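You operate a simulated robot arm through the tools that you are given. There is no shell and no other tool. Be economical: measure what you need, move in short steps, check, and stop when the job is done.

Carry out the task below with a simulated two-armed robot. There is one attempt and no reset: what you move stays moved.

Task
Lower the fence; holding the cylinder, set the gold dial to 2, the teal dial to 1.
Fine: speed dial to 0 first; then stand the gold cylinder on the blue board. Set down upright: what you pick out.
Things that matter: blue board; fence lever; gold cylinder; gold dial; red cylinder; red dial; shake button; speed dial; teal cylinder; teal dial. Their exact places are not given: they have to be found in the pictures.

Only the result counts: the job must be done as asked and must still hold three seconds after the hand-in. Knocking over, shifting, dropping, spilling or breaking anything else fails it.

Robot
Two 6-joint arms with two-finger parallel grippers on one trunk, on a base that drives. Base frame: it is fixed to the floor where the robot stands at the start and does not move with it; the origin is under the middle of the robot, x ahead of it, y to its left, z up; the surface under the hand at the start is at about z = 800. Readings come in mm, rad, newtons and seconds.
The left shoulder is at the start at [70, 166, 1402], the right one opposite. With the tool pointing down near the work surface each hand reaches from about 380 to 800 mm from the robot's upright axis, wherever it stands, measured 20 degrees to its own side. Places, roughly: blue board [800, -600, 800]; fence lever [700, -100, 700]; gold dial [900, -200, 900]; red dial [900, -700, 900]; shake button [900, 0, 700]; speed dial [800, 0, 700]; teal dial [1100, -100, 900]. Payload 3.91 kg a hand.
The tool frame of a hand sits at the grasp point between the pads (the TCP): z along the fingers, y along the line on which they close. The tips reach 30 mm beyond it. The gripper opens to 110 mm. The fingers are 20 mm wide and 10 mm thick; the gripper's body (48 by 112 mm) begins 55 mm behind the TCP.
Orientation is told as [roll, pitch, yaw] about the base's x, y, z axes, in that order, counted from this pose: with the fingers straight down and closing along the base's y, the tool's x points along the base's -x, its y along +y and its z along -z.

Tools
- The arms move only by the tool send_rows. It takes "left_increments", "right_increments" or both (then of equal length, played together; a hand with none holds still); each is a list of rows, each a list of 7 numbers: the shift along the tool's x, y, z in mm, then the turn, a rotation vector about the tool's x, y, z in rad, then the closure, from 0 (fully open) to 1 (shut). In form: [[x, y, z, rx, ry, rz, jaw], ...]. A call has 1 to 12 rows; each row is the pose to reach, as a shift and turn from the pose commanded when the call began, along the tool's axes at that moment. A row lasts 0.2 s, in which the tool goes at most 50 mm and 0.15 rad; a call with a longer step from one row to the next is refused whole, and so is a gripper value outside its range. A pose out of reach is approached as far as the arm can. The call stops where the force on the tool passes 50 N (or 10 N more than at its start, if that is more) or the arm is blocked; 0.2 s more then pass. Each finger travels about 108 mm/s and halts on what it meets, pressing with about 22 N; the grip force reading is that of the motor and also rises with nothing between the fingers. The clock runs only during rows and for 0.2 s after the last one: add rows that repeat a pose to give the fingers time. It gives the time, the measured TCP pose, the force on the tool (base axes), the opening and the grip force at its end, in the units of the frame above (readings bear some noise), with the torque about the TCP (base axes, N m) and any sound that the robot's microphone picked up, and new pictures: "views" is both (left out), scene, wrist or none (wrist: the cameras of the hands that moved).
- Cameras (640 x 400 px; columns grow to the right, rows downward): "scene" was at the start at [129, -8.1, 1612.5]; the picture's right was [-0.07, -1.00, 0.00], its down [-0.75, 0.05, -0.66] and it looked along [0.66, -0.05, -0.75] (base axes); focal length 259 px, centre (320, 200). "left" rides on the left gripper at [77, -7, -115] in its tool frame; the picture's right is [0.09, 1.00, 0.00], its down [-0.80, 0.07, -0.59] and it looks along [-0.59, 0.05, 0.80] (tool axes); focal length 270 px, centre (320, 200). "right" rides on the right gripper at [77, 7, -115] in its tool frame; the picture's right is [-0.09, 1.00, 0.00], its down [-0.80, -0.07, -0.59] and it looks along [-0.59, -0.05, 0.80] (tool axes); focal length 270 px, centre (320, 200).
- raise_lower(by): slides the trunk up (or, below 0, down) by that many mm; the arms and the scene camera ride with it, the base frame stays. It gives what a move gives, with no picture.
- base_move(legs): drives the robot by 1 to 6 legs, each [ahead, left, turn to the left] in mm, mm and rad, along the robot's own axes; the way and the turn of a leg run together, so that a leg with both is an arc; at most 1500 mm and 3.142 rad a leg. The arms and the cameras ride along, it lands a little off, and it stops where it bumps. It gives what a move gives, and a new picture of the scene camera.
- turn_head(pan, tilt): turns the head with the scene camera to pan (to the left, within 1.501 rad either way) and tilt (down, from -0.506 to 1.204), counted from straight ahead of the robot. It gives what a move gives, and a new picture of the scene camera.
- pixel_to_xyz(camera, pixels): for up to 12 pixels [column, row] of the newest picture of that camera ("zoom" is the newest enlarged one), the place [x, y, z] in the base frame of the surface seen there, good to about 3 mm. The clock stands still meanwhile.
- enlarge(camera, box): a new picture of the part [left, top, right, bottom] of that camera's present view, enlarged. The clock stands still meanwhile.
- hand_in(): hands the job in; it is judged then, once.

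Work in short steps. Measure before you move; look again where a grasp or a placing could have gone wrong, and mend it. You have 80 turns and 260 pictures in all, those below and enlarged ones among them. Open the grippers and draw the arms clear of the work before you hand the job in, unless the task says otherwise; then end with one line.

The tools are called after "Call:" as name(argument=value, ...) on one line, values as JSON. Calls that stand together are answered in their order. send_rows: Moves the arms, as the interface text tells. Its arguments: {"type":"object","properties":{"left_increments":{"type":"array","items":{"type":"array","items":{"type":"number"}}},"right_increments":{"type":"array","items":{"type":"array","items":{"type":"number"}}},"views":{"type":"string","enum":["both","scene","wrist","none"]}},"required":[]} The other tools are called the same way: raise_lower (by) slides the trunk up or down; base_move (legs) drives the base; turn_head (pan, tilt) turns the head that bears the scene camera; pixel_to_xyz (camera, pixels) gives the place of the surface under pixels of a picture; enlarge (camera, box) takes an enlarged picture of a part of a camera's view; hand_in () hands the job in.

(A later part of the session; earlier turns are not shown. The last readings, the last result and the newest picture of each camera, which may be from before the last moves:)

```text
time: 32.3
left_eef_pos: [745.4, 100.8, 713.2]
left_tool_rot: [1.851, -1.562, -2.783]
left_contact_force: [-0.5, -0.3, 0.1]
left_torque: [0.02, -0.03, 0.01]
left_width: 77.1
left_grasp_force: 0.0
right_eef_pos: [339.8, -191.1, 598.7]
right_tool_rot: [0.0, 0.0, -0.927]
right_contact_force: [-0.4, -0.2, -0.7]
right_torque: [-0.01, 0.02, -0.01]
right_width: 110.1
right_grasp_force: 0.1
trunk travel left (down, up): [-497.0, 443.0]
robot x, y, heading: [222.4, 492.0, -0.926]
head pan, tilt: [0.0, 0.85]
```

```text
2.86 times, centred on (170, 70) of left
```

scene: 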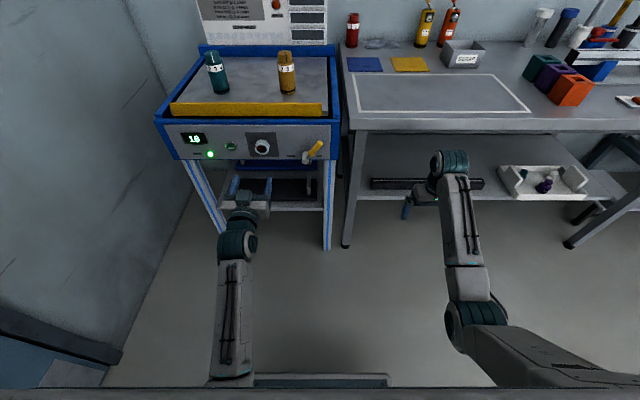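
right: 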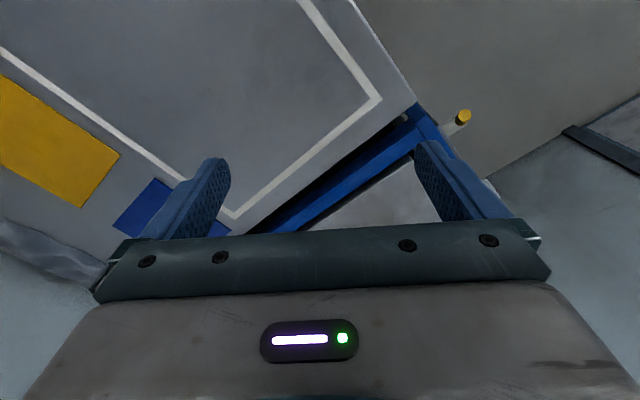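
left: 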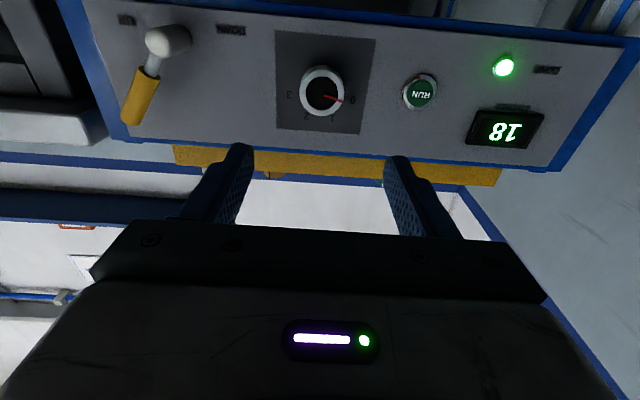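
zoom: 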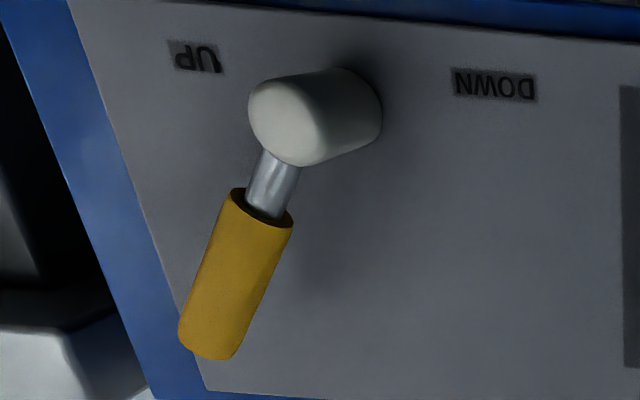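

Hub axis at u≈522, z≈676; handle leans ~35° right (UP), DOWN is on the left. I move the left hand in front of the handle, rolled 35° clockwise to cage it.

Call:
send_rows(left_increments=[[-1, -40, 0, 0, 0, 0.13, 0.3], [-2, -80, 0, 0, 0, 0.26, 0.3], [-4, -120, 0, 0, 0, 0.39, 0.4], [-4, -163, 0, 0, 0, 0.5, 0.5], [-4, -163, 30, 0, 0, 0.61, 0.5], [-4, -163, 65, 0, 0, 0.61, 0.5], [-4, -163, 85, 0, 0, 0.61, 0.5]])

```text
time: 33.0
left_eef_pos: [730.1, 83.5, 693.0]
left_tool_rot: [1.575, -1.122, -2.509]
left_contact_force: [-0.4, 0.6, 0.6]
left_torque: [0.01, 0.0, 0.01]
left_width: 65.8
left_grasp_force: 0.1
left hand out of reach, approached as far as the arm can: row 2, 3
right_eef_pos: [340.9, -191.4, 599.9]
right_tool_rot: [0.001, 0.0, -0.925]
right_contact_force: [0.0, 0.4, 0.1]
right_torque: [-0.02, 0.05, -0.03]
right_width: 110.1
right_grasp_force: 0.0
trunk travel left (down, up): [-497.0, 443.0]
robot x, y, heading: [222.4, 489.7, -0.928]
head pan, tilt: [0.0, 0.85]
stopped in row 3 (left hand): the arm was blocked; the commanded pose is now the measured one
```

scene: 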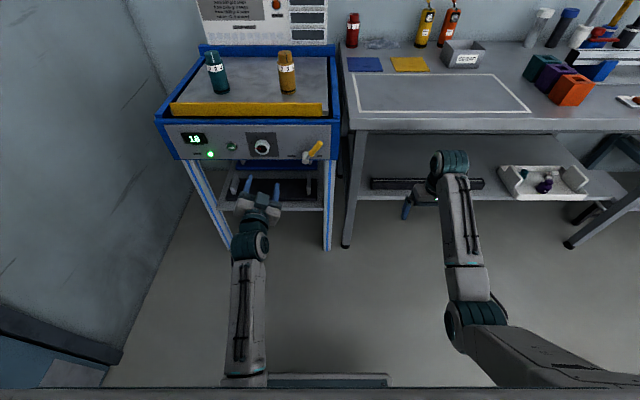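
left: 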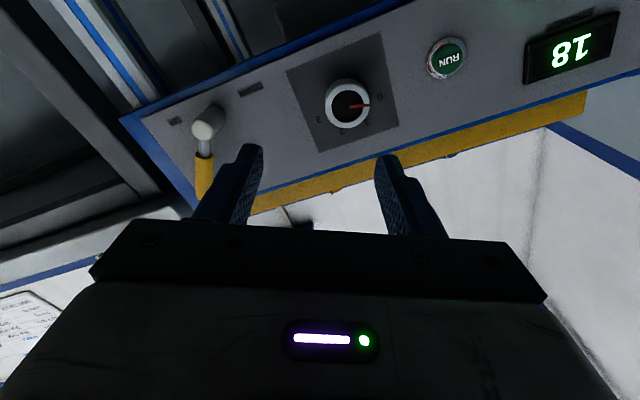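

The left hand can't reach that far right; I shift the base 141 mm to the right instead.

Call:
base_move(legs=[[0, -141, 0]])

```text
time: 34.4
left_eef_pos: [615.8, -3.6, 691.8]
left_tool_rot: [1.575, -1.122, -2.507]
left_contact_force: [0.2, 0.0, -0.3]
left_torque: [0.0, -0.03, 0.02]
left_width: 66.1
left_grasp_force: 0.0
right_eef_pos: [223.5, -276.1, 599.0]
right_tool_rot: [0.001, 0.0, -0.927]
right_contact_force: [-0.3, -0.6, -0.2]
right_torque: [0.02, -0.05, -0.05]
right_width: 110.0
right_grasp_force: 0.0
trunk travel left (down, up): [-497.0, 443.0]
robot x, y, heading: [111.2, 400.5, -0.923]
head pan, tilt: [0.0, 0.85]
```

scene: 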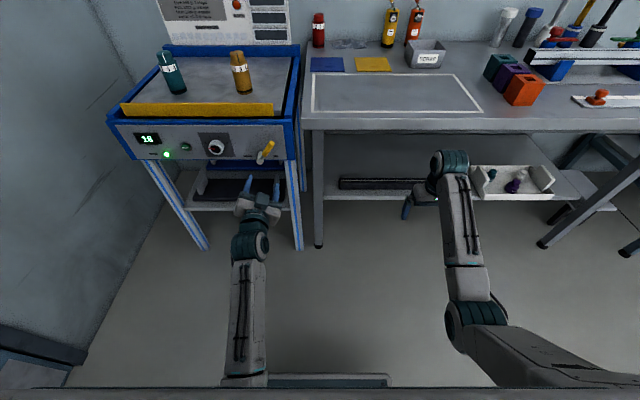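

Now centred at u≈490; I raise 25 mm, roll a bit more and approach to 80 mm ahead, then look.

Call:
send_rows(left_increments=[[-10, 6, 20, 0, 0, 0.08, 0.5], [-21, 13.6, 50, 0, 0, 0.16, 0.5], [-21, 13.6, 75, 0, 0, 0.16, 0.5], [-21, 13.6, 75, 0, 0, 0.16, 0.5]])

Call:
enlarge(camera="scene", box=[190, 110, 310, 210])

```text
time: 35.4
left_eef_pos: [663.0, -60.7, 716.3]
left_tool_rot: [1.575, -0.964, -2.507]
left_contact_force: [-0.3, 0.5, -0.3]
left_torque: [-0.01, 0.02, 0.01]
left_width: 54.9
left_grasp_force: 0.2
right_eef_pos: [225.1, -276.9, 599.5]
right_tool_rot: [-0.001, -0.002, -0.927]
right_contact_force: [0.0, -1.1, 0.1]
right_torque: [0.0, 0.01, 0.03]
right_width: 109.9
right_grasp_force: 0.1
trunk travel left (down, up): [-497.0, 443.0]
robot x, y, heading: [112.5, 408.3, -0.926]
head pan, tilt: [0.0, 0.85]
```

scene: 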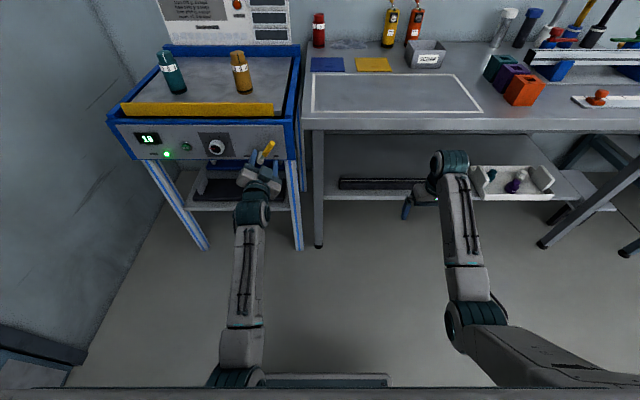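
left: 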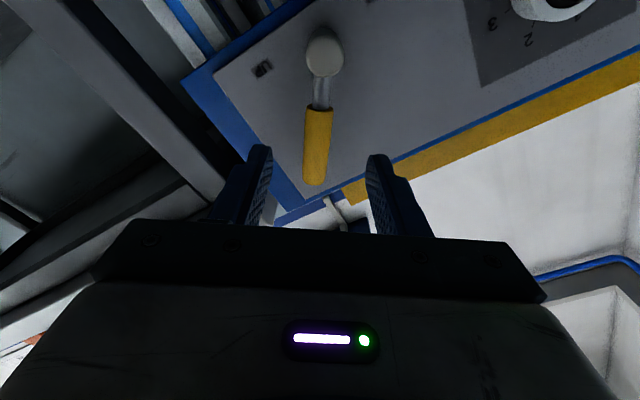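

```text
4.00 times, centred on (250, 160) of scene
```

zoom: 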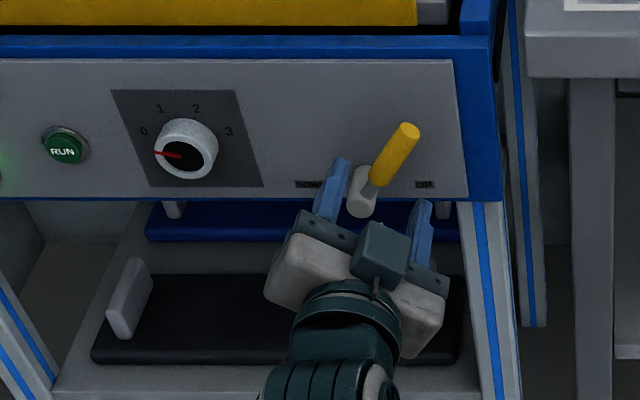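

The handle is centred between the fingers. I advance 48 mm and swing it counter-clockwise about the hub.

Call:
send_rows(left_increments=[[0, 0, 25, 0, 0, 0, 0.5], [0, 0, 48, 0, 0, 0, 0.65], [0.5, 7, 48, 0, 0, -0.14, 0.7], [2, 13.8, 48, 0, 0, -0.28, 0.7], [4.4, 20.4, 48, 0, 0, -0.42, 0.7], [7.6, 26.5, 48, 0, 0, -0.56, 0.7], [11.8, 32.2, 48, 0, 0, -0.7, 0.7], [16.6, 37.2, 48, 0, 0, -0.84, 0.7], [22.2, 41.5, 48, 0, 0, -0.98, 0.7], [28.2, 45, 48, 0, 0, -1.12, 0.7], [28.2, 45, 48, 0, 0, -1.12, 0.7]])

```text
time: 37.8
left_eef_pos: [735.8, -67.5, 719.6]
left_tool_rot: [-1.575, -1.058, 0.641]
left_contact_force: [0.5, 0.2, -0.9]
left_torque: [0.01, 0.0, 0.04]
left_width: 33.9
left_grasp_force: 0.3
right_eef_pos: [225.9, -276.7, 599.2]
right_tool_rot: [0.001, 0.0, -0.926]
right_contact_force: [0.0, 0.5, -0.5]
right_torque: [-0.01, 0.0, 0.04]
right_width: 110.2
right_grasp_force: 0.0
trunk travel left (down, up): [-497.0, 443.0]
robot x, y, heading: [114.0, 405.1, -0.926]
head pan, tilt: [0.0, 0.85]
```

scene: 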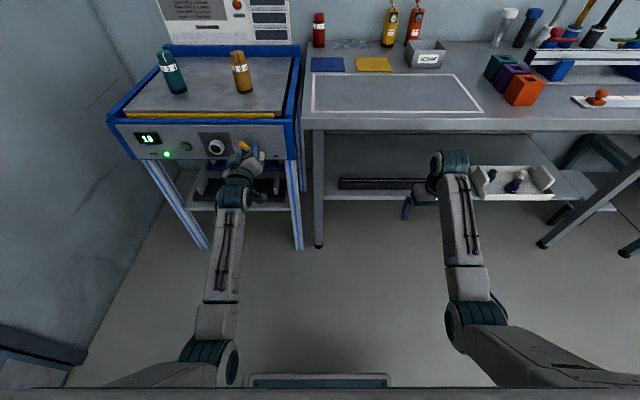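
left: 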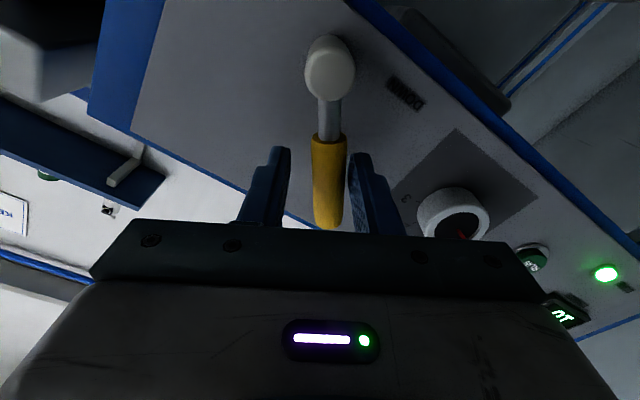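

The fence is already sinking and the lever has followed. I swing on by 0.3 rad until it stops.

Call:
send_rows(left_increments=[[0.3, 5, 0, 0, 0, -0.1, 0.7], [1, 10, 0, 0, 0, -0.2, 0.7], [2.2, 14.8, 0, 0, 0, -0.3, 0.7], [3.9, 19.5, 0, 0, 0, -0.4, 0.7], [3.9, 19.5, 0, 0, 0, -0.4, 0.7]])

Call:
enlarge(camera="scene", box=[90, 40, 310, 180])

```text
time: 39.0
left_eef_pos: [742.0, -61.9, 708.5]
left_tool_rot: [-1.578, -0.659, 0.638]
left_contact_force: [-20.9, -20.0, 7.8]
left_torque: [0.38, -0.54, -0.35]
left_width: 45.2
left_grasp_force: 12.2
right_eef_pos: [221.8, -277.5, 598.4]
right_tool_rot: [0.003, 0.0, -0.929]
right_contact_force: [-0.3, -0.1, 0.3]
right_torque: [0.01, -0.01, 0.0]
right_width: 110.1
right_grasp_force: 0.0
trunk travel left (down, up): [-497.0, 443.0]
robot x, y, heading: [109.0, 405.9, -0.929]
head pan, tilt: [0.0, 0.85]
```

scene: 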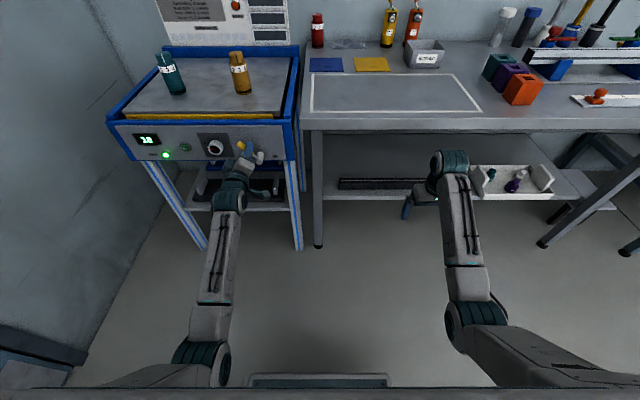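
left: 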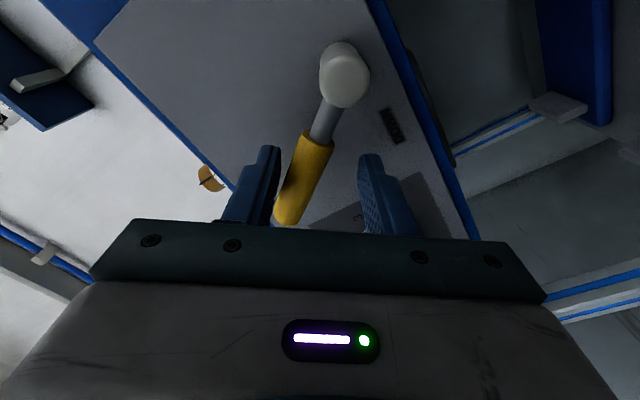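

```text
2.86 times, centred on (200, 110) of scene
```

zoom: 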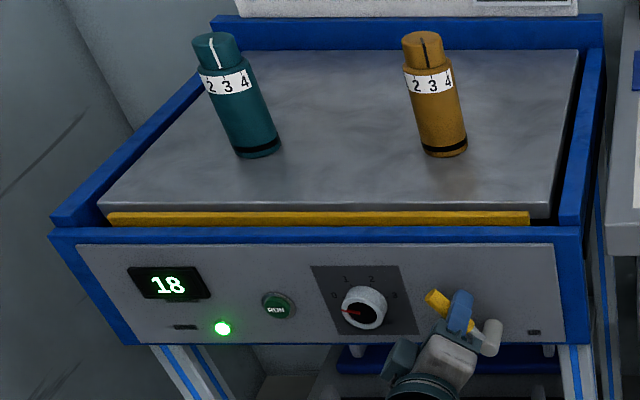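

The lever is at its stop and the fence is below the bed. I relieve the push and withdraw the hand straight back.

Call:
send_rows(left_increments=[[-2, -12, 0, 0, 0, 0.2, 0.55], [-2, -12, -45, 0, 0, 0.2, 0.5], [-2, -12, -90, 0, 0, 0.3, 0.5], [-2, -12, -135, 0, 0, 0.44, 0.5], [-2, -12, -150, 0, 0, 0.58, 0.4], [-2, -12, -150, 0, 0, 0.72, 0.3], [-2, -12, -150, 0, 0, 0.86, 0.2], [-2, -12, -150, 0, 0, 0.91, 0]], views="scene")

Call:
enlarge(camera="scene", box=[90, 40, 310, 180])

Call:
enlarge(camera="scene", box=[140, 35, 270, 110])

```text
refused: row 1 steps farther than a row can; nothing moved
```

```text
2.86 times, centred on (200, 110) of scene
```

zoom: 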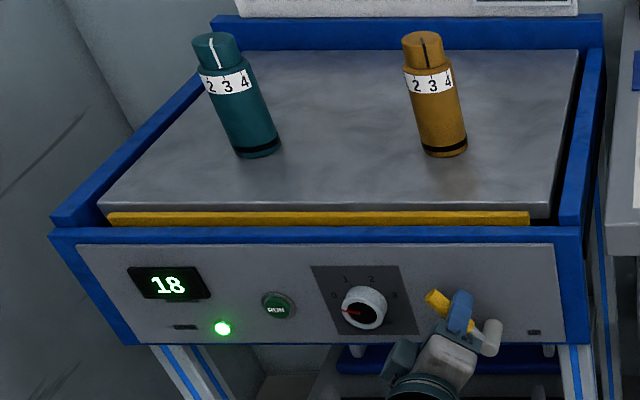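

```text
4.92 times, centred on (205, 72) of scene
```

zoom: 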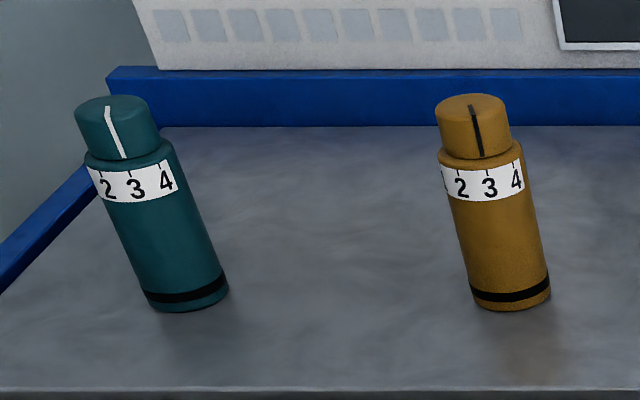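

One row's turn was too large; I repeat with smaller steps.

Call:
send_rows(left_increments=[[-2, -12, 0, 0, 0, 0.13, 0.6], [-2, -12, -45, 0, 0, 0.13, 0.5], [-2, -12, -90, 0, 0, 0.26, 0.5], [-2, -12, -135, 0, 0, 0.4, 0.5], [-2, -12, -150, 0, 0, 0.54, 0.4], [-2, -12, -150, 0, 0, 0.68, 0.3], [-2, -12, -150, 0, 0, 0.82, 0.2], [-2, -12, -150, 0, 0, 0.91, 0]], views="scene")

Call:
enlarge(camera="scene", box=[90, 40, 310, 180])

```text
time: 40.8
left_eef_pos: [651.7, 58.1, 717.1]
left_tool_rot: [-3.052, -1.569, 2.117]
left_contact_force: [0.1, -0.6, -0.5]
left_torque: [0.02, -0.03, 0.01]
left_width: 109.9
left_grasp_force: 0.2
right_eef_pos: [225.4, -277.2, 600.7]
right_tool_rot: [-0.001, 0.0, -0.926]
right_contact_force: [-0.3, 0.4, 0.5]
right_torque: [0.0, 0.02, -0.01]
right_width: 110.0
right_grasp_force: 0.2
trunk travel left (down, up): [-497.0, 443.0]
robot x, y, heading: [109.8, 403.7, -0.92]
head pan, tilt: [0.0, 0.85]
```

scene: 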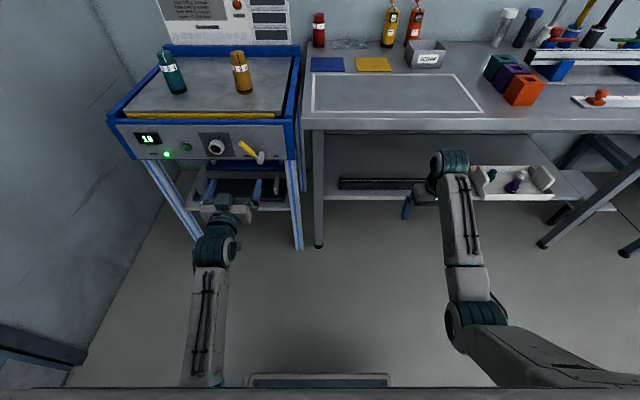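

```text
2.86 times, centred on (200, 110) of scene
```

zoom: 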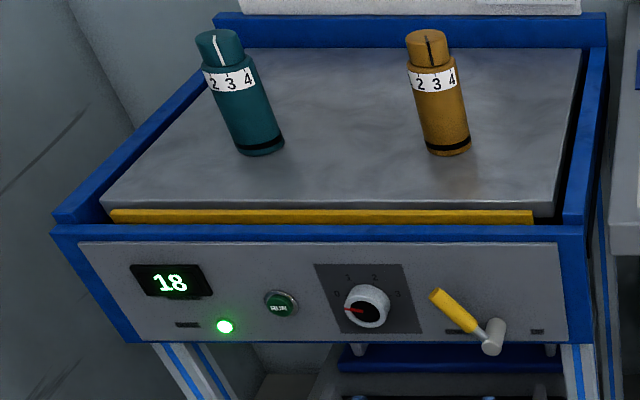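

Lever points to DOWN, fence lowered, speed at 0. Now for the dials: I raise the trunk 200 mm (hands are clear in front of the tables).

Call:
raise_lower(by=200)

Call:
send_rows(left_increments=[[0, 0, 0, 0, 0.08, 0, 0], [0, 0, 0, 0, 0.16, 0, 0], [0, 0, 0, 0, 0.24, 0, 0], [0, 0, 0, 0, 0.32, 0, 0], [0, 0, 0, 0, 0.4, 0, 0], [0, 0, 0, 0, 0.5, 0, 0], [0, 0, 0, 0, 0.5, 0, 0]], right_increments=[[0, 0, -40, 0, 0, 0, 0], [0, 0, -80, 0, 0, 0, 0], [0, 0, -120, 0, 0, 0, 0], [0, 0, -160, 0, 0, 0, 0], [0, 0, -200, 0, 0, 0, 0], [0, 0, -240, 0, 0, 0, 0], [0, 0, -240, 0, 0, 0, 0]], views="scene")

```text
time: 42.9
left_eef_pos: [651.7, 57.4, 917.8]
left_tool_rot: [-2.202, -1.567, 1.27]
left_contact_force: [0.0, 0.6, -0.8]
left_torque: [0.06, 0.0, -0.04]
left_width: 109.9
left_grasp_force: 0.1
right_eef_pos: [225.6, -276.5, 799.4]
right_tool_rot: [-0.001, 0.0, -0.925]
right_contact_force: [0.3, -0.2, -1.2]
right_torque: [-0.02, -0.01, -0.02]
right_width: 110.2
right_grasp_force: 0.1
trunk travel left (down, up): [-697.0, 243.0]
robot x, y, heading: [107.7, 402.5, -0.924]
head pan, tilt: [0.0, 0.85]
```

```text
time: 44.5
left_eef_pos: [650.9, 58.6, 916.9]
left_tool_rot: [-0.003, -1.074, -0.93]
left_contact_force: [0.1, 0.7, 1.1]
left_torque: [0.0, -0.01, 0.02]
left_width: 109.9
left_grasp_force: 0.0
right_eef_pos: [280.0, -392.9, 922.7]
right_tool_rot: [0.001, 0.001, -0.928]
right_contact_force: [-0.2, 0.1, -0.4]
right_torque: [-0.02, -0.01, -0.03]
right_width: 110.2
right_grasp_force: 0.1
right hand out of reach, approached as far as the arm can: row 1, 2, 3, 4, 5, 6, 7
trunk travel left (down, up): [-697.0, 243.0]
robot x, y, heading: [109.8, 406.2, -0.931]
head pan, tilt: [0.0, 0.85]
```

scene: 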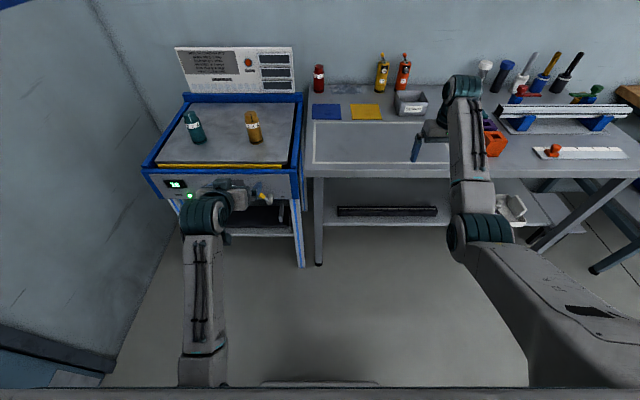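

The right hand, pointing down, cannot rise above z≈922 at this trunk height. I raise the trunk 130 mm more and see whether the left hand keeps its tilt lower down.

Call:
raise_lower(by=130)

Call:
send_rows(left_increments=[[20, 0, 0, 0, 0, 0, 0], [40, 0, 10, 0, 0, 0, 0], [60, 0, 20, 0, 0, 0, 0], [80, 0, 30, 0, 0, 0, 0], [80, 0, 30, 0, 0, 0, 0]], right_increments=[[0, 0, 0, 0, 0, 0, 0], [0, 0, 0, 0, 0, 0, 0], [0, 0, 0, 0, 0, 0, 0], [0, 0, 0, 0, 0, 0, 0], [0, 0, 0, 0, 0, 0, 0]], views="scene")

```text
time: 46.1
left_eef_pos: [652.5, 58.7, 1048.6]
left_tool_rot: [-0.006, -1.073, -0.929]
left_contact_force: [0.3, 0.5, 0.5]
left_torque: [-0.01, -0.01, -0.01]
left_width: 110.4
left_grasp_force: 0.1
right_eef_pos: [279.1, -392.1, 1052.8]
right_tool_rot: [-0.002, 0.0, -0.927]
right_contact_force: [0.4, 0.0, 0.8]
right_torque: [0.01, 0.0, 0.03]
right_width: 109.8
right_grasp_force: 0.0
trunk travel left (down, up): [-827.0, 113.0]
robot x, y, heading: [106.1, 405.0, -0.927]
head pan, tilt: [0.0, 0.85]
```

```text
time: 47.3
left_eef_pos: [643.6, 67.3, 962.9]
left_tool_rot: [-0.006, -1.073, -0.928]
left_contact_force: [0.0, -0.2, 0.0]
left_torque: [0.02, 0.01, -0.03]
left_width: 110.2
left_grasp_force: 0.1
right_eef_pos: [279.9, -392.3, 1053.4]
right_tool_rot: [-0.001, 0.0, -0.928]
right_contact_force: [0.2, -0.6, -0.1]
right_torque: [-0.01, -0.02, -0.02]
right_width: 110.2
right_grasp_force: 0.2
trunk travel left (down, up): [-827.0, 113.0]
robot x, y, heading: [108.3, 404.1, -0.928]
head pan, tilt: [0.0, 0.85]
```

scene: 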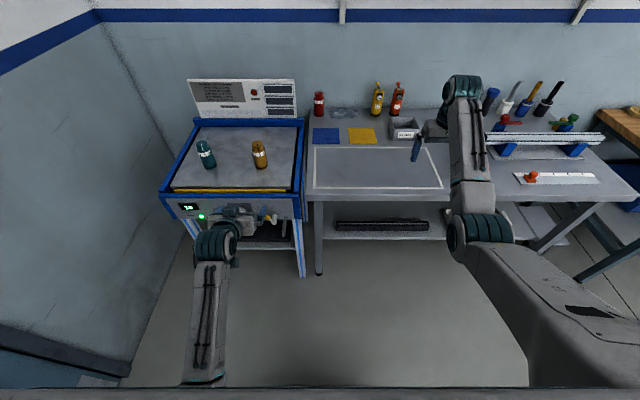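

Both heights work. I drive left 210 and ahead 230 to stand before the bed.

Call:
base_move(legs=[[0, 210, 0], [230, 0, 0]])

Call:
turn_head(pan=0.0, tilt=0.8)

```text
time: 50.3
left_eef_pos: [952.0, 6.7, 964.9]
left_tool_rot: [-0.006, -1.074, -0.93]
left_contact_force: [0.1, 0.4, 0.1]
left_torque: [0.03, -0.01, 0.01]
left_width: 110.0
left_grasp_force: 0.2
right_eef_pos: [584.9, -452.4, 1053.9]
right_tool_rot: [0.001, -0.002, -0.929]
right_contact_force: [-0.9, 0.6, -0.2]
right_torque: [-0.03, 0.0, 0.03]
right_width: 110.3
right_grasp_force: 0.1
trunk travel left (down, up): [-827.0, 113.0]
robot x, y, heading: [423.5, 339.7, -0.933]
head pan, tilt: [0.0, 0.85]
```

scene: 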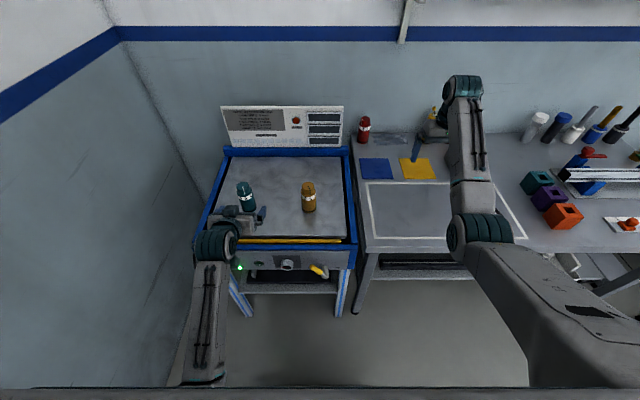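

```text
time: 50.9
left_eef_pos: [951.6, 5.7, 964.2]
left_tool_rot: [-0.005, -1.074, -0.932]
left_contact_force: [0.3, -0.2, 0.4]
left_torque: [-0.02, -0.01, 0.0]
left_width: 110.2
left_grasp_force: 0.0
right_eef_pos: [587.0, -453.7, 1052.4]
right_tool_rot: [-0.001, -0.001, -0.93]
right_contact_force: [0.1, -0.2, 0.3]
right_torque: [-0.01, 0.03, 0.01]
right_width: 110.2
right_grasp_force: 0.1
trunk travel left (down, up): [-827.0, 113.0]
robot x, y, heading: [415.9, 345.9, -0.932]
head pan, tilt: [0.0, 0.799]
```

scene: 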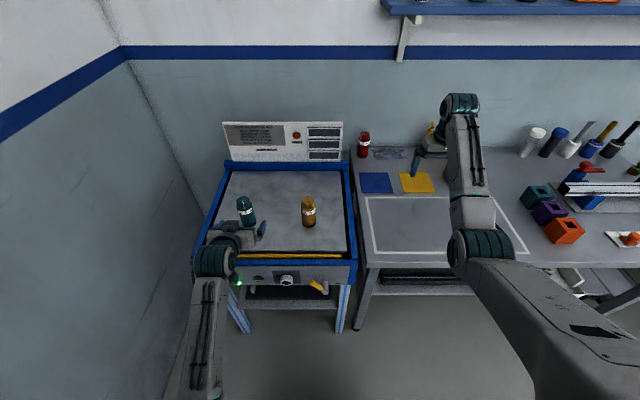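

I zoom on both caps and measure the cylinders.

Call:
enlarge(camera="scene", box=[285, 185, 335, 235])

Call:
enlarge(camera="scene", box=[222, 185, 272, 235])

Call:
pixel_to_xyz(camera="scene", pixels=[[309, 198], [303, 215], [309, 216], [314, 214], [309, 225], [308, 205], [244, 200], [248, 216], [250, 224], [270, 255], [280, 252], [375, 183]])

```text
8.00 times, centred on (310, 210) of scene
```

zoom: 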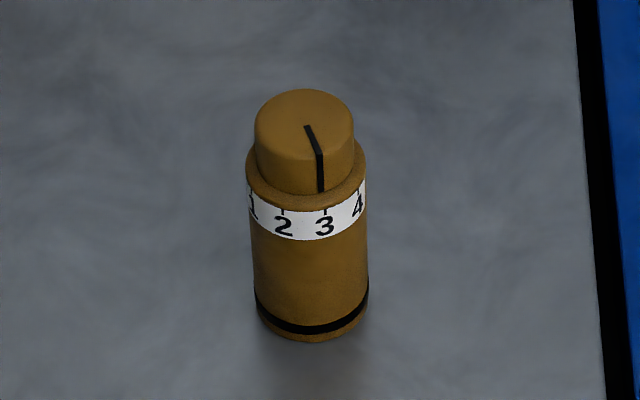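

```text
8.00 times, centred on (247, 210) of scene
```

zoom: 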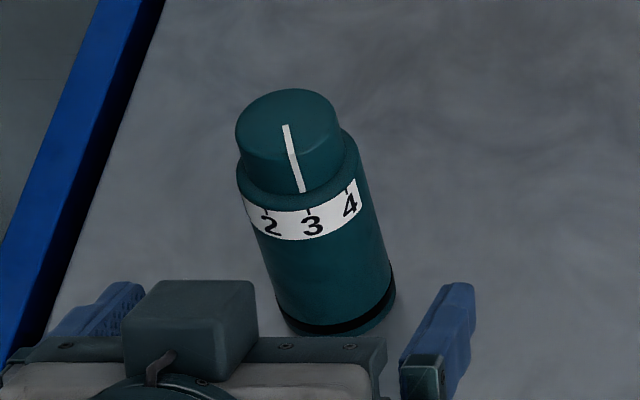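

```text
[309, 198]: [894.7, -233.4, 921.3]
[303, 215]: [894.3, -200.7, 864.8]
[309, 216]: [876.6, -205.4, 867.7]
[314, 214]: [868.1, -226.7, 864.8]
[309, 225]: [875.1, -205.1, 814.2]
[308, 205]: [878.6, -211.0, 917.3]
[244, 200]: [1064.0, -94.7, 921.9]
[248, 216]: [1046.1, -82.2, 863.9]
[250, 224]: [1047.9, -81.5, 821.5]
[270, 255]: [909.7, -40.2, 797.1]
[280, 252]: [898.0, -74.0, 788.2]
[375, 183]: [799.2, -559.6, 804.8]
```

Both caps point at 3; steps are 45°, decreasing clockwise seen from above. Gold axis ≈ (893, -225.5), teal ≈ (1067, -97). I bring the left hand to a pre-grasp 120 mm short of the gold body, yawed 0.3 to the right.

Call:
send_rows(left_increments=[[5, -31, 10, 0.06, 0, 0.033, 0], [10, -62, 20, 0.12, 0, 0.066, 0], [15, -93, 35, 0.18, 0, 0.1, 0], [20, -124, 50, 0.22, 0, 0.12, 0], [26, -155, 70, 0.263, 0, 0.144, 0], [26, -155, 70, 0.263, 0, 0.144, 0]])

```text
time: 52.5
left_eef_pos: [879.7, -101.2, 887.3]
left_tool_rot: [0.107, -1.036, -1.323]
left_contact_force: [0.3, -1.2, 0.2]
left_torque: [-0.02, 0.03, 0.02]
left_width: 109.8
left_grasp_force: 0.0
right_eef_pos: [587.2, -453.2, 1052.6]
right_tool_rot: [-0.001, 0.0, -0.929]
right_contact_force: [0.0, 0.1, 0.6]
right_torque: [0.02, 0.0, 0.02]
right_width: 109.7
right_grasp_force: 0.0
trunk travel left (down, up): [-827.0, 113.0]
robot x, y, heading: [420.3, 343.8, -0.929]
head pan, tilt: [0.0, 0.799]
stopped in row 6 (left hand): the arm was blocked; the commanded pose is now the measured one
```

scene: 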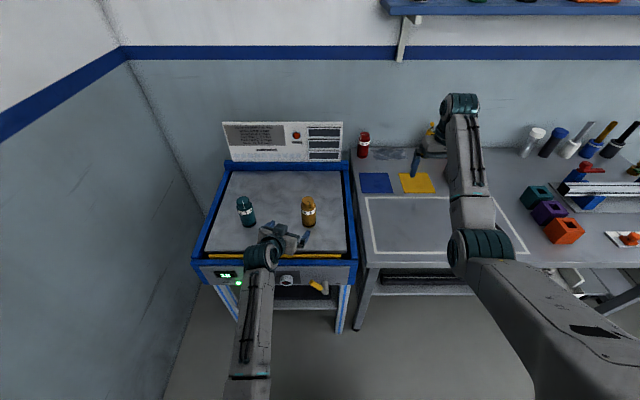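
left: 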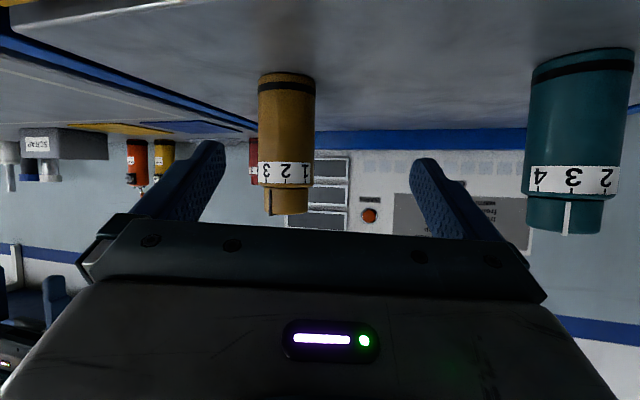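

The arm halted 33 mm short sideways. I try again in slow small steps toward the pre-grasp line.

Call:
send_rows(left_increments=[[0, -10, 0, 0, 0, 0, 0], [0, -20, 0, 0, 0, 0, 0], [0, -30, 0, 0, 0, 0, 0], [0, -35, 0, 0, 0, 0, 0], [0, -35, 0, 0, 0, 0, 0]], views="none")

```text
time: 53.9
left_eef_pos: [883.1, -94.3, 881.5]
left_tool_rot: [0.269, -1.011, -1.457]
left_contact_force: [0.5, 0.5, 0.4]
left_torque: [0.04, -0.03, 0.0]
left_width: 110.1
left_grasp_force: 0.2
right_eef_pos: [586.6, -454.1, 1052.3]
right_tool_rot: [0.0, 0.0, -0.931]
right_contact_force: [0.2, 0.2, -0.4]
right_torque: [0.02, 0.0, 0.0]
right_width: 110.1
right_grasp_force: 0.1
trunk travel left (down, up): [-827.0, 113.0]
robot x, y, heading: [420.7, 347.6, -0.932]
head pan, tilt: [0.0, 0.799]
stopped in row 5 (left hand): the arm was blocked; the commanded pose is now the measured one
```

The shoulder seems unable to swing further inward. I test pointing the hand more sideways (yaw −0.6 about the vertical), keeping the TCP fixed.

Call:
send_rows(left_increments=[[0, 0, 0, 0.085, -0.014, 0.024, 0], [0, 0, 0, 0.17, -0.028, 0.047, 0], [0, 0, 0, 0.254, -0.042, 0.07, 0], [0, 0, 0, 0.339, -0.057, 0.094, 0], [0, 0, 0, 0.423, -0.07, 0.117, 0], [0, 0, 0, 0.508, -0.085, 0.141, 0], [0, 0, 0, 0.508, -0.085, 0.141, 0]])

```text
time: 55.5
left_eef_pos: [882.0, -95.2, 880.7]
left_tool_rot: [0.013, -1.076, -1.752]
left_contact_force: [-0.2, 0.1, 0.3]
left_torque: [-0.01, 0.01, 0.0]
left_width: 110.2
left_grasp_force: 0.0
right_eef_pos: [585.8, -452.2, 1053.4]
right_tool_rot: [-0.001, 0.002, -0.932]
right_contact_force: [0.1, 0.1, -0.3]
right_torque: [0.01, 0.0, 0.0]
right_width: 110.0
right_grasp_force: 0.0
trunk travel left (down, up): [-827.0, 113.0]
robot x, y, heading: [418.8, 345.4, -0.927]
head pan, tilt: [0.0, 0.799]
```

scene: 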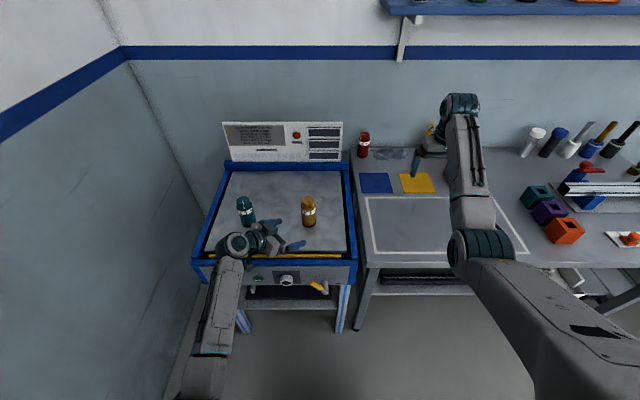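
left: 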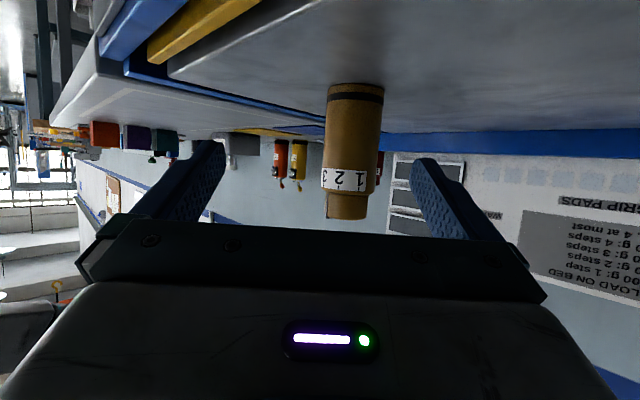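

That works: the hand now points mostly along −y (yaw −1.75), tilt 0.5 down. I shift 34 mm sideways and begin the approach, then check.

Call:
send_rows(left_increments=[[-11, 12, 0, 0, 0, 0, 0], [-22, 24, 0, 0, 0, 0, 0], [-33.5, 34.3, 0, 0, 0, 0, 0], [-33.5, 34.3, 20, 0, 0, 0, 0], [-33.5, 34.3, 40, 0, 0, 0, 0], [-33.5, 34.3, 40, 0, 0, 0, 0]])

```text
time: 56.9
left_eef_pos: [907.9, -152.7, 891.5]
left_tool_rot: [0.014, -1.077, -1.752]
left_contact_force: [-0.1, -0.4, 0.0]
left_torque: [0.03, 0.0, 0.0]
left_width: 109.9
left_grasp_force: 0.2
right_eef_pos: [586.3, -453.5, 1053.3]
right_tool_rot: [-0.002, 0.0, -0.93]
right_contact_force: [0.9, 1.1, 0.7]
right_torque: [-0.01, 0.02, -0.03]
right_width: 109.8
right_grasp_force: 0.1
trunk travel left (down, up): [-827.0, 113.0]
robot x, y, heading: [422.0, 347.4, -0.926]
head pan, tilt: [0.0, 0.799]
```

scene: 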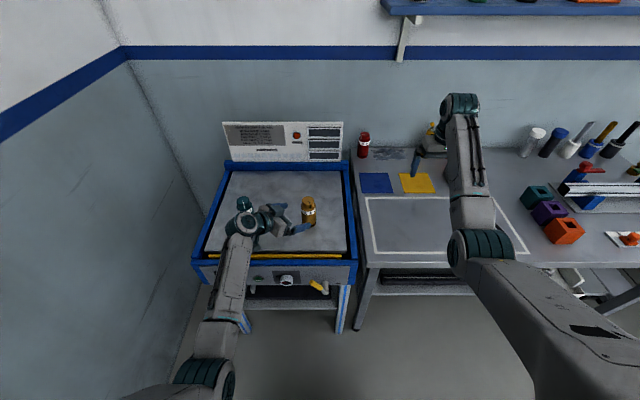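
left: 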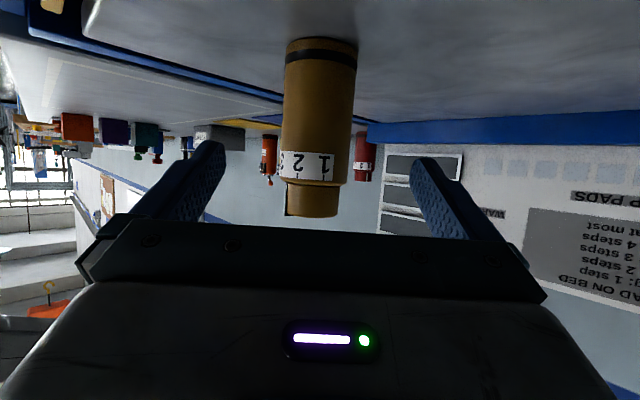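

Gold is centred between the fingers. I advance the last 85 mm and look before closing.

Call:
send_rows(left_increments=[[0, -1, 25, 0, 0, 0, 0], [0, -1, 50, 0, 0, 0, 0], [0, -1, 75, 0, 0, 0, 0], [0, -1, 85, 0, 0, 0, 0], [0, -1, 85, 0, 0, 0, 0]])

Call:
enlarge(camera="scene", box=[230, 170, 350, 260])

```text
time: 58.1
left_eef_pos: [893.8, -226.5, 852.0]
left_tool_rot: [0.011, -1.076, -1.753]
left_contact_force: [1.0, -0.1, 0.4]
left_torque: [0.03, -0.01, -0.01]
left_width: 110.1
left_grasp_force: 0.0
right_eef_pos: [586.4, -453.2, 1052.2]
right_tool_rot: [-0.001, 0.0, -0.929]
right_contact_force: [-0.3, -0.2, -0.5]
right_torque: [-0.02, 0.01, 0.02]
right_width: 109.9
right_grasp_force: 0.0
trunk travel left (down, up): [-827.0, 113.0]
robot x, y, heading: [414.5, 345.8, -0.931]
head pan, tilt: [0.0, 0.799]
```

scene: 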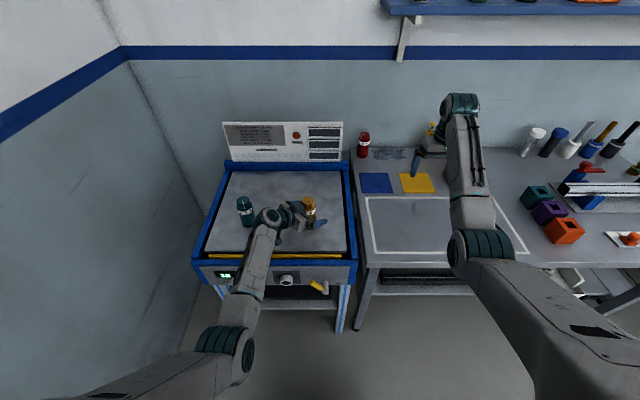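
left: 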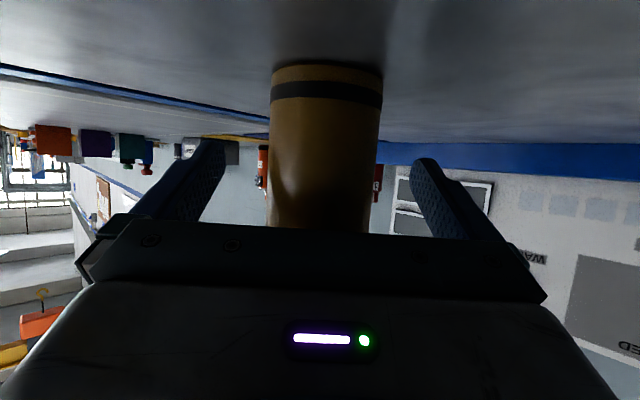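

```text
4.44 times, centred on (290, 215) of scene
```

zoom: 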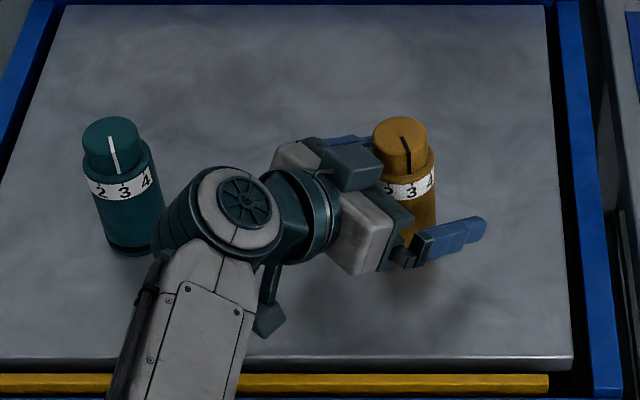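

The left hand surrounds gold. Before closing I test if the right hand can get over it: 380 mm to its left at z≈1050.

Call:
send_rows(right_increments=[[0, 45, 0, 0, 0, 0, 0.2], [0, 90, 0, 0, 0, 0, 0.4], [0, 135, 0, 0, 0, 0, 0.4], [0, 180, 0, 0, 0, 0, 0.4], [0, 225, 0, 0, 0, 0, 0.4], [0, 270, 0, 0, 0, 0.08, 0.4], [0, 310, 0, 0, 0, 0.16, 0.4], [0, 340, 0, 0, 0, 0.24, 0.4], [0, 365, 0, 0, 0, 0.33, 0.4], [0, 380, 0, 0, 0, 0.43, 0.4], [0, 380, 0, 0, 0, 0.43, 0.4]])

```text
time: 60.5
left_eef_pos: [893.4, -225.1, 852.0]
left_tool_rot: [0.012, -1.075, -1.752]
left_contact_force: [0.8, 0.4, 0.6]
left_torque: [-0.02, 0.03, 0.03]
left_width: 110.0
left_grasp_force: 0.1
right_eef_pos: [892.0, -230.3, 1051.8]
right_tool_rot: [0.0, 0.004, -1.361]
right_contact_force: [0.0, 0.1, -0.1]
right_torque: [0.04, 0.0, 0.02]
right_width: 66.0
right_grasp_force: 0.1
right hand out of reach, approached as far as the arm can: row 1, 2, 3, 10, 11
trunk travel left (down, up): [-827.0, 113.0]
robot x, y, heading: [419.4, 345.7, -0.932]
head pan, tilt: [0.0, 0.799]
```

scene: 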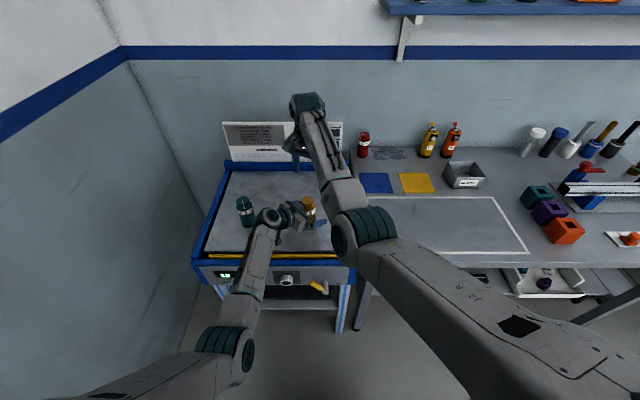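
right: 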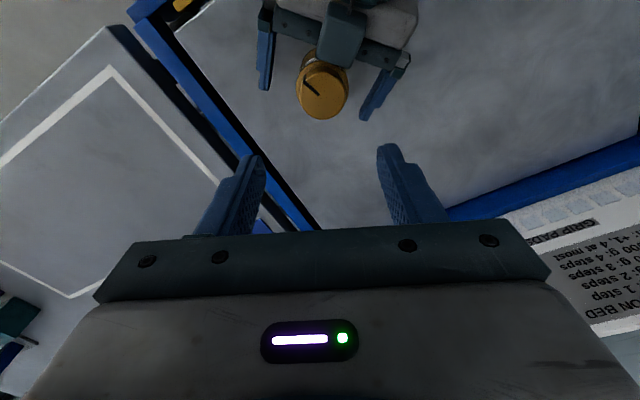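

The right hand reaches (892, -230, 1052). Now I lower the left hand 9 mm and close it on the body.

Call:
send_rows(left_increments=[[8, 0, 4, 0, 0, 0, 0.1], [8, 0, 4, 0, 0, 0, 0.3], [8, 0, 4, 0, 0, 0, 0.45], [8, 0, 4, 0, 0, 0, 0.6], [8, 0, 4, 0, 0, 0, 0.7], [8, 0, 4, 0, 0, 0, 0.7]], views="none")

Call:
enlarge(camera="right", box=[230, 0, 430, 125])

Call:
pixel_to_xyz(camera="zoom", pixels=[[290, 290], [230, 290], [350, 290], [290, 220], [290, 360], [250, 320], [330, 250]])

```text
time: 61.9
left_eef_pos: [893.9, -225.2, 842.1]
left_tool_rot: [0.012, -1.079, -1.753]
left_contact_force: [-2.1, 0.4, 0.1]
left_torque: [0.02, 0.13, -0.01]
left_width: 51.1
left_grasp_force: 22.2
right_eef_pos: [892.1, -229.4, 1051.4]
right_tool_rot: [0.001, 0.002, -1.36]
right_contact_force: [-0.1, 0.2, -0.4]
right_torque: [-0.01, 0.0, 0.01]
right_width: 66.1
right_grasp_force: 0.1
trunk travel left (down, up): [-827.0, 113.0]
robot x, y, heading: [418.6, 344.7, -0.935]
head pan, tilt: [0.0, 0.799]
```

```text
3.20 times, centred on (330, 62) of right
```

zoom: 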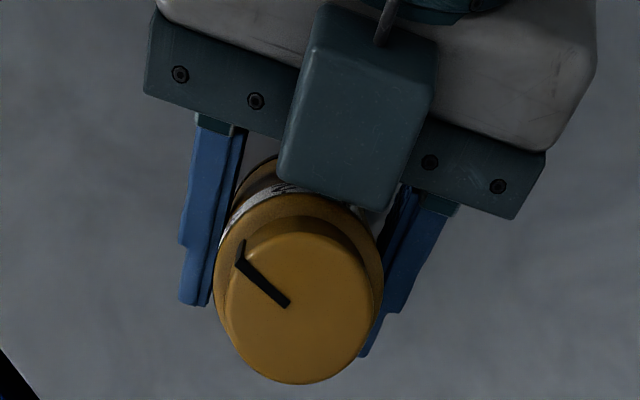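

```text
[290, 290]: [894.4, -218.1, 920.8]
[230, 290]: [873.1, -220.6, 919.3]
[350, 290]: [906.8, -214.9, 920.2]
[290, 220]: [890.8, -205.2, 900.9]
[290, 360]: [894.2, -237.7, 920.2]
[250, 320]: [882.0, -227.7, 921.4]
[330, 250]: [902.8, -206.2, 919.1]
```

I check the height of the camera housing and of the left gripper near the cap.

Call:
pixel_to_xyz(camera="zoom", pixels=[[340, 190], [300, 165], [400, 190], [360, 100], [330, 20], [215, 90], [500, 110], [200, 280], [400, 270], [560, 60]])

```text
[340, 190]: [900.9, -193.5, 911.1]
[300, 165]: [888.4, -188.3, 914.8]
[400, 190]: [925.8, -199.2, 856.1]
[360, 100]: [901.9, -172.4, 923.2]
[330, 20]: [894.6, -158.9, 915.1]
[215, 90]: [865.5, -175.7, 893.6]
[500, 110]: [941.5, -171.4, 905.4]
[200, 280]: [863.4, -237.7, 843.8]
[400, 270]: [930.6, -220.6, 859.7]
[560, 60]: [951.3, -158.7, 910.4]
```

Housing top is at z≤925, and 31 mm from the cap axis, so there is room. I lower the right hand over the cap (axis ≈ (895.5, -224.5)) to TCP z 930.

Call:
send_rows(right_increments=[[4, 4.3, 0, 0, 0, 0, 0.4], [4, 4.3, 40, 0, 0, 0, 0.4], [4, 4.3, 80, 0, 0, 0, 0.4], [4, 4.3, 100, 0, 0, 0, 0.4], [4, 4.3, 121, 0, 0, 0, 0.4], [4, 4.3, 121, 0, 0, 0, 0.4]])

Call:
enlarge(camera="right", box=[220, 120, 420, 245])

```text
time: 63.3
left_eef_pos: [893.5, -225.1, 842.1]
left_tool_rot: [0.012, -1.077, -1.751]
left_contact_force: [-1.2, 0.6, 0.9]
left_torque: [0.0, 0.13, 0.0]
left_width: 51.1
left_grasp_force: 22.4
right_eef_pos: [895.2, -224.1, 930.8]
right_tool_rot: [0.0, -0.001, -1.361]
right_contact_force: [-0.6, -0.7, 0.3]
right_torque: [0.0, -0.01, -0.03]
right_width: 66.1
right_grasp_force: 0.2
right hand out of reach, approached as far as the arm can: row 1
trunk travel left (down, up): [-827.0, 113.0]
robot x, y, heading: [418.6, 343.4, -0.929]
head pan, tilt: [0.0, 0.799]
```

scene: 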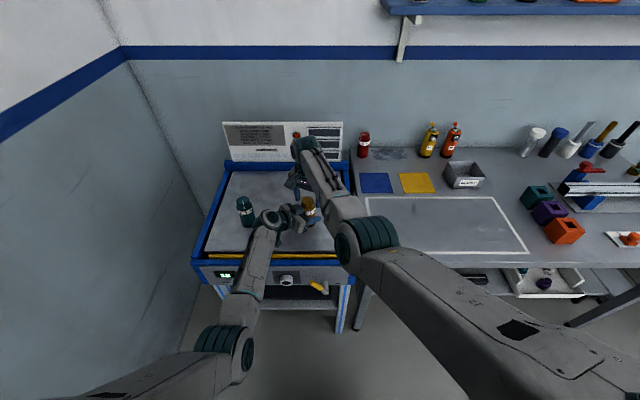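
right: 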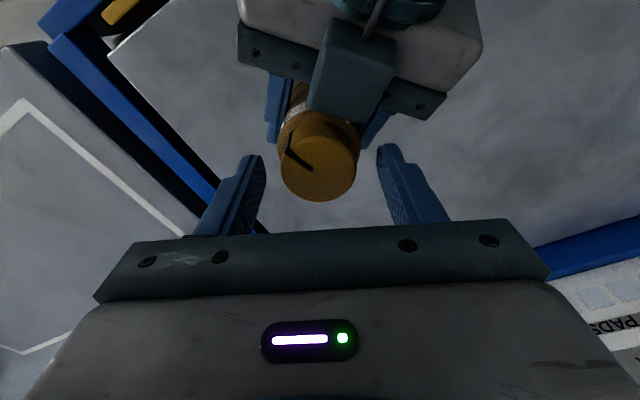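

```text
3.20 times, centred on (320, 182) of right
```

zoom: 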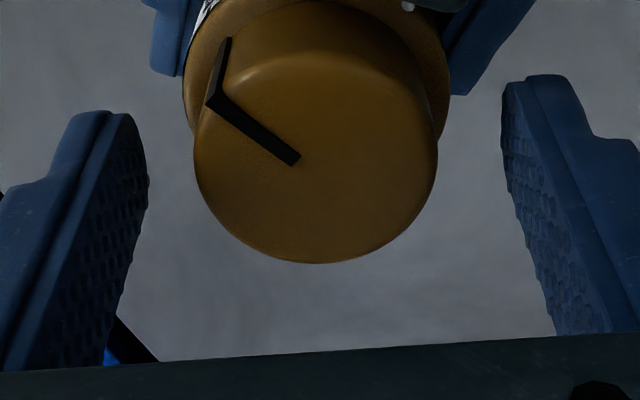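

Cap is centred. I close the right fingers on the cap and turn 45° clockwise (+0.80).

Call:
send_rows(right_increments=[[0, 0, 0, 0, 0, 0, 0.55], [0, 0, 0, 0, 0, 0, 0.75], [0, 0, 0, 0, 0, 0, 0.75], [0, 0, 0, 0, 0, 0.14, 0.75], [0, 0, 0, 0, 0, 0.28, 0.75], [0, 0, 0, 0, 0, 0.42, 0.75], [0, 0, 0, 0, 0, 0.56, 0.75], [0, 0, 0, 0, 0, 0.7, 0.75], [0, 0, 0, 0, 0, 0.8, 0.75], [0, 0, 0, 0, 0, 0.8, 0.75]])

Call:
enlarge(camera="right", box=[220, 80, 420, 245])

```text
time: 65.5
left_eef_pos: [893.7, -226.1, 841.8]
left_tool_rot: [0.013, -1.078, -1.753]
left_contact_force: [17.9, -14.1, -4.8]
left_torque: [0.4, 0.69, -0.12]
left_width: 51.5
left_grasp_force: 22.0
right_eef_pos: [894.4, -223.7, 931.2]
right_tool_rot: [-0.001, -0.001, -2.161]
right_contact_force: [-17.4, 13.3, 8.6]
right_torque: [0.73, 0.83, 0.06]
right_width: 41.4
right_grasp_force: 21.6
trunk travel left (down, up): [-827.0, 113.0]
robot x, y, heading: [419.9, 348.6, -0.931]
head pan, tilt: [0.0, 0.799]
```

scene: 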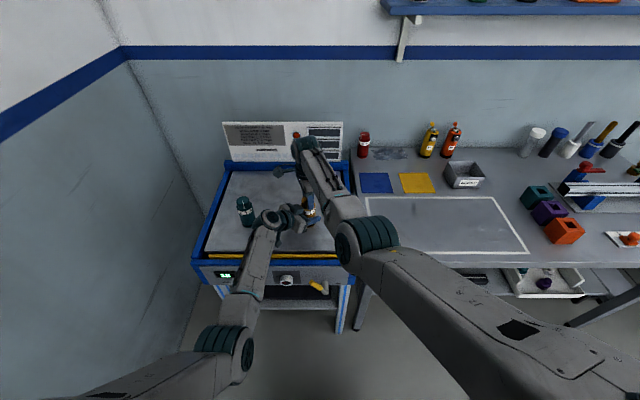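
right: 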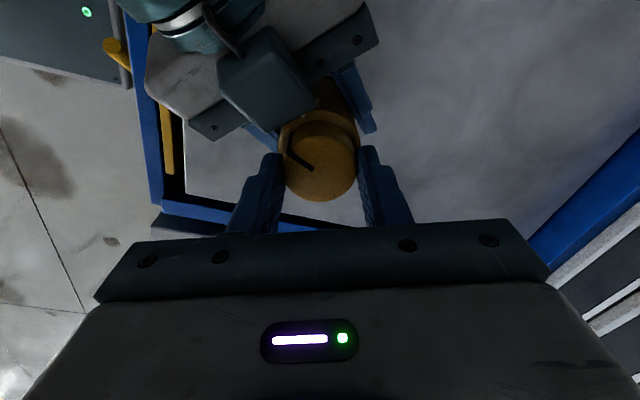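

```text
2.42 times, centred on (320, 162) of right
```

zoom: 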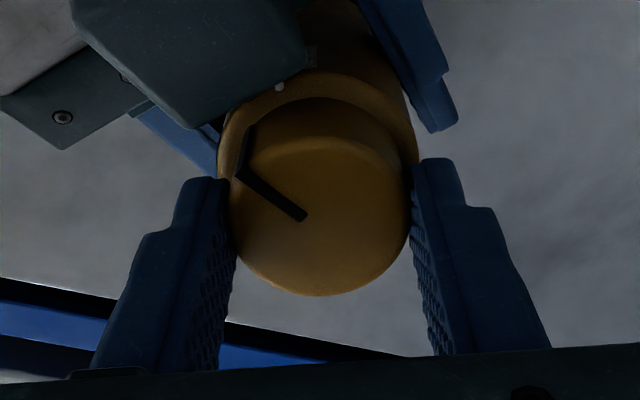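

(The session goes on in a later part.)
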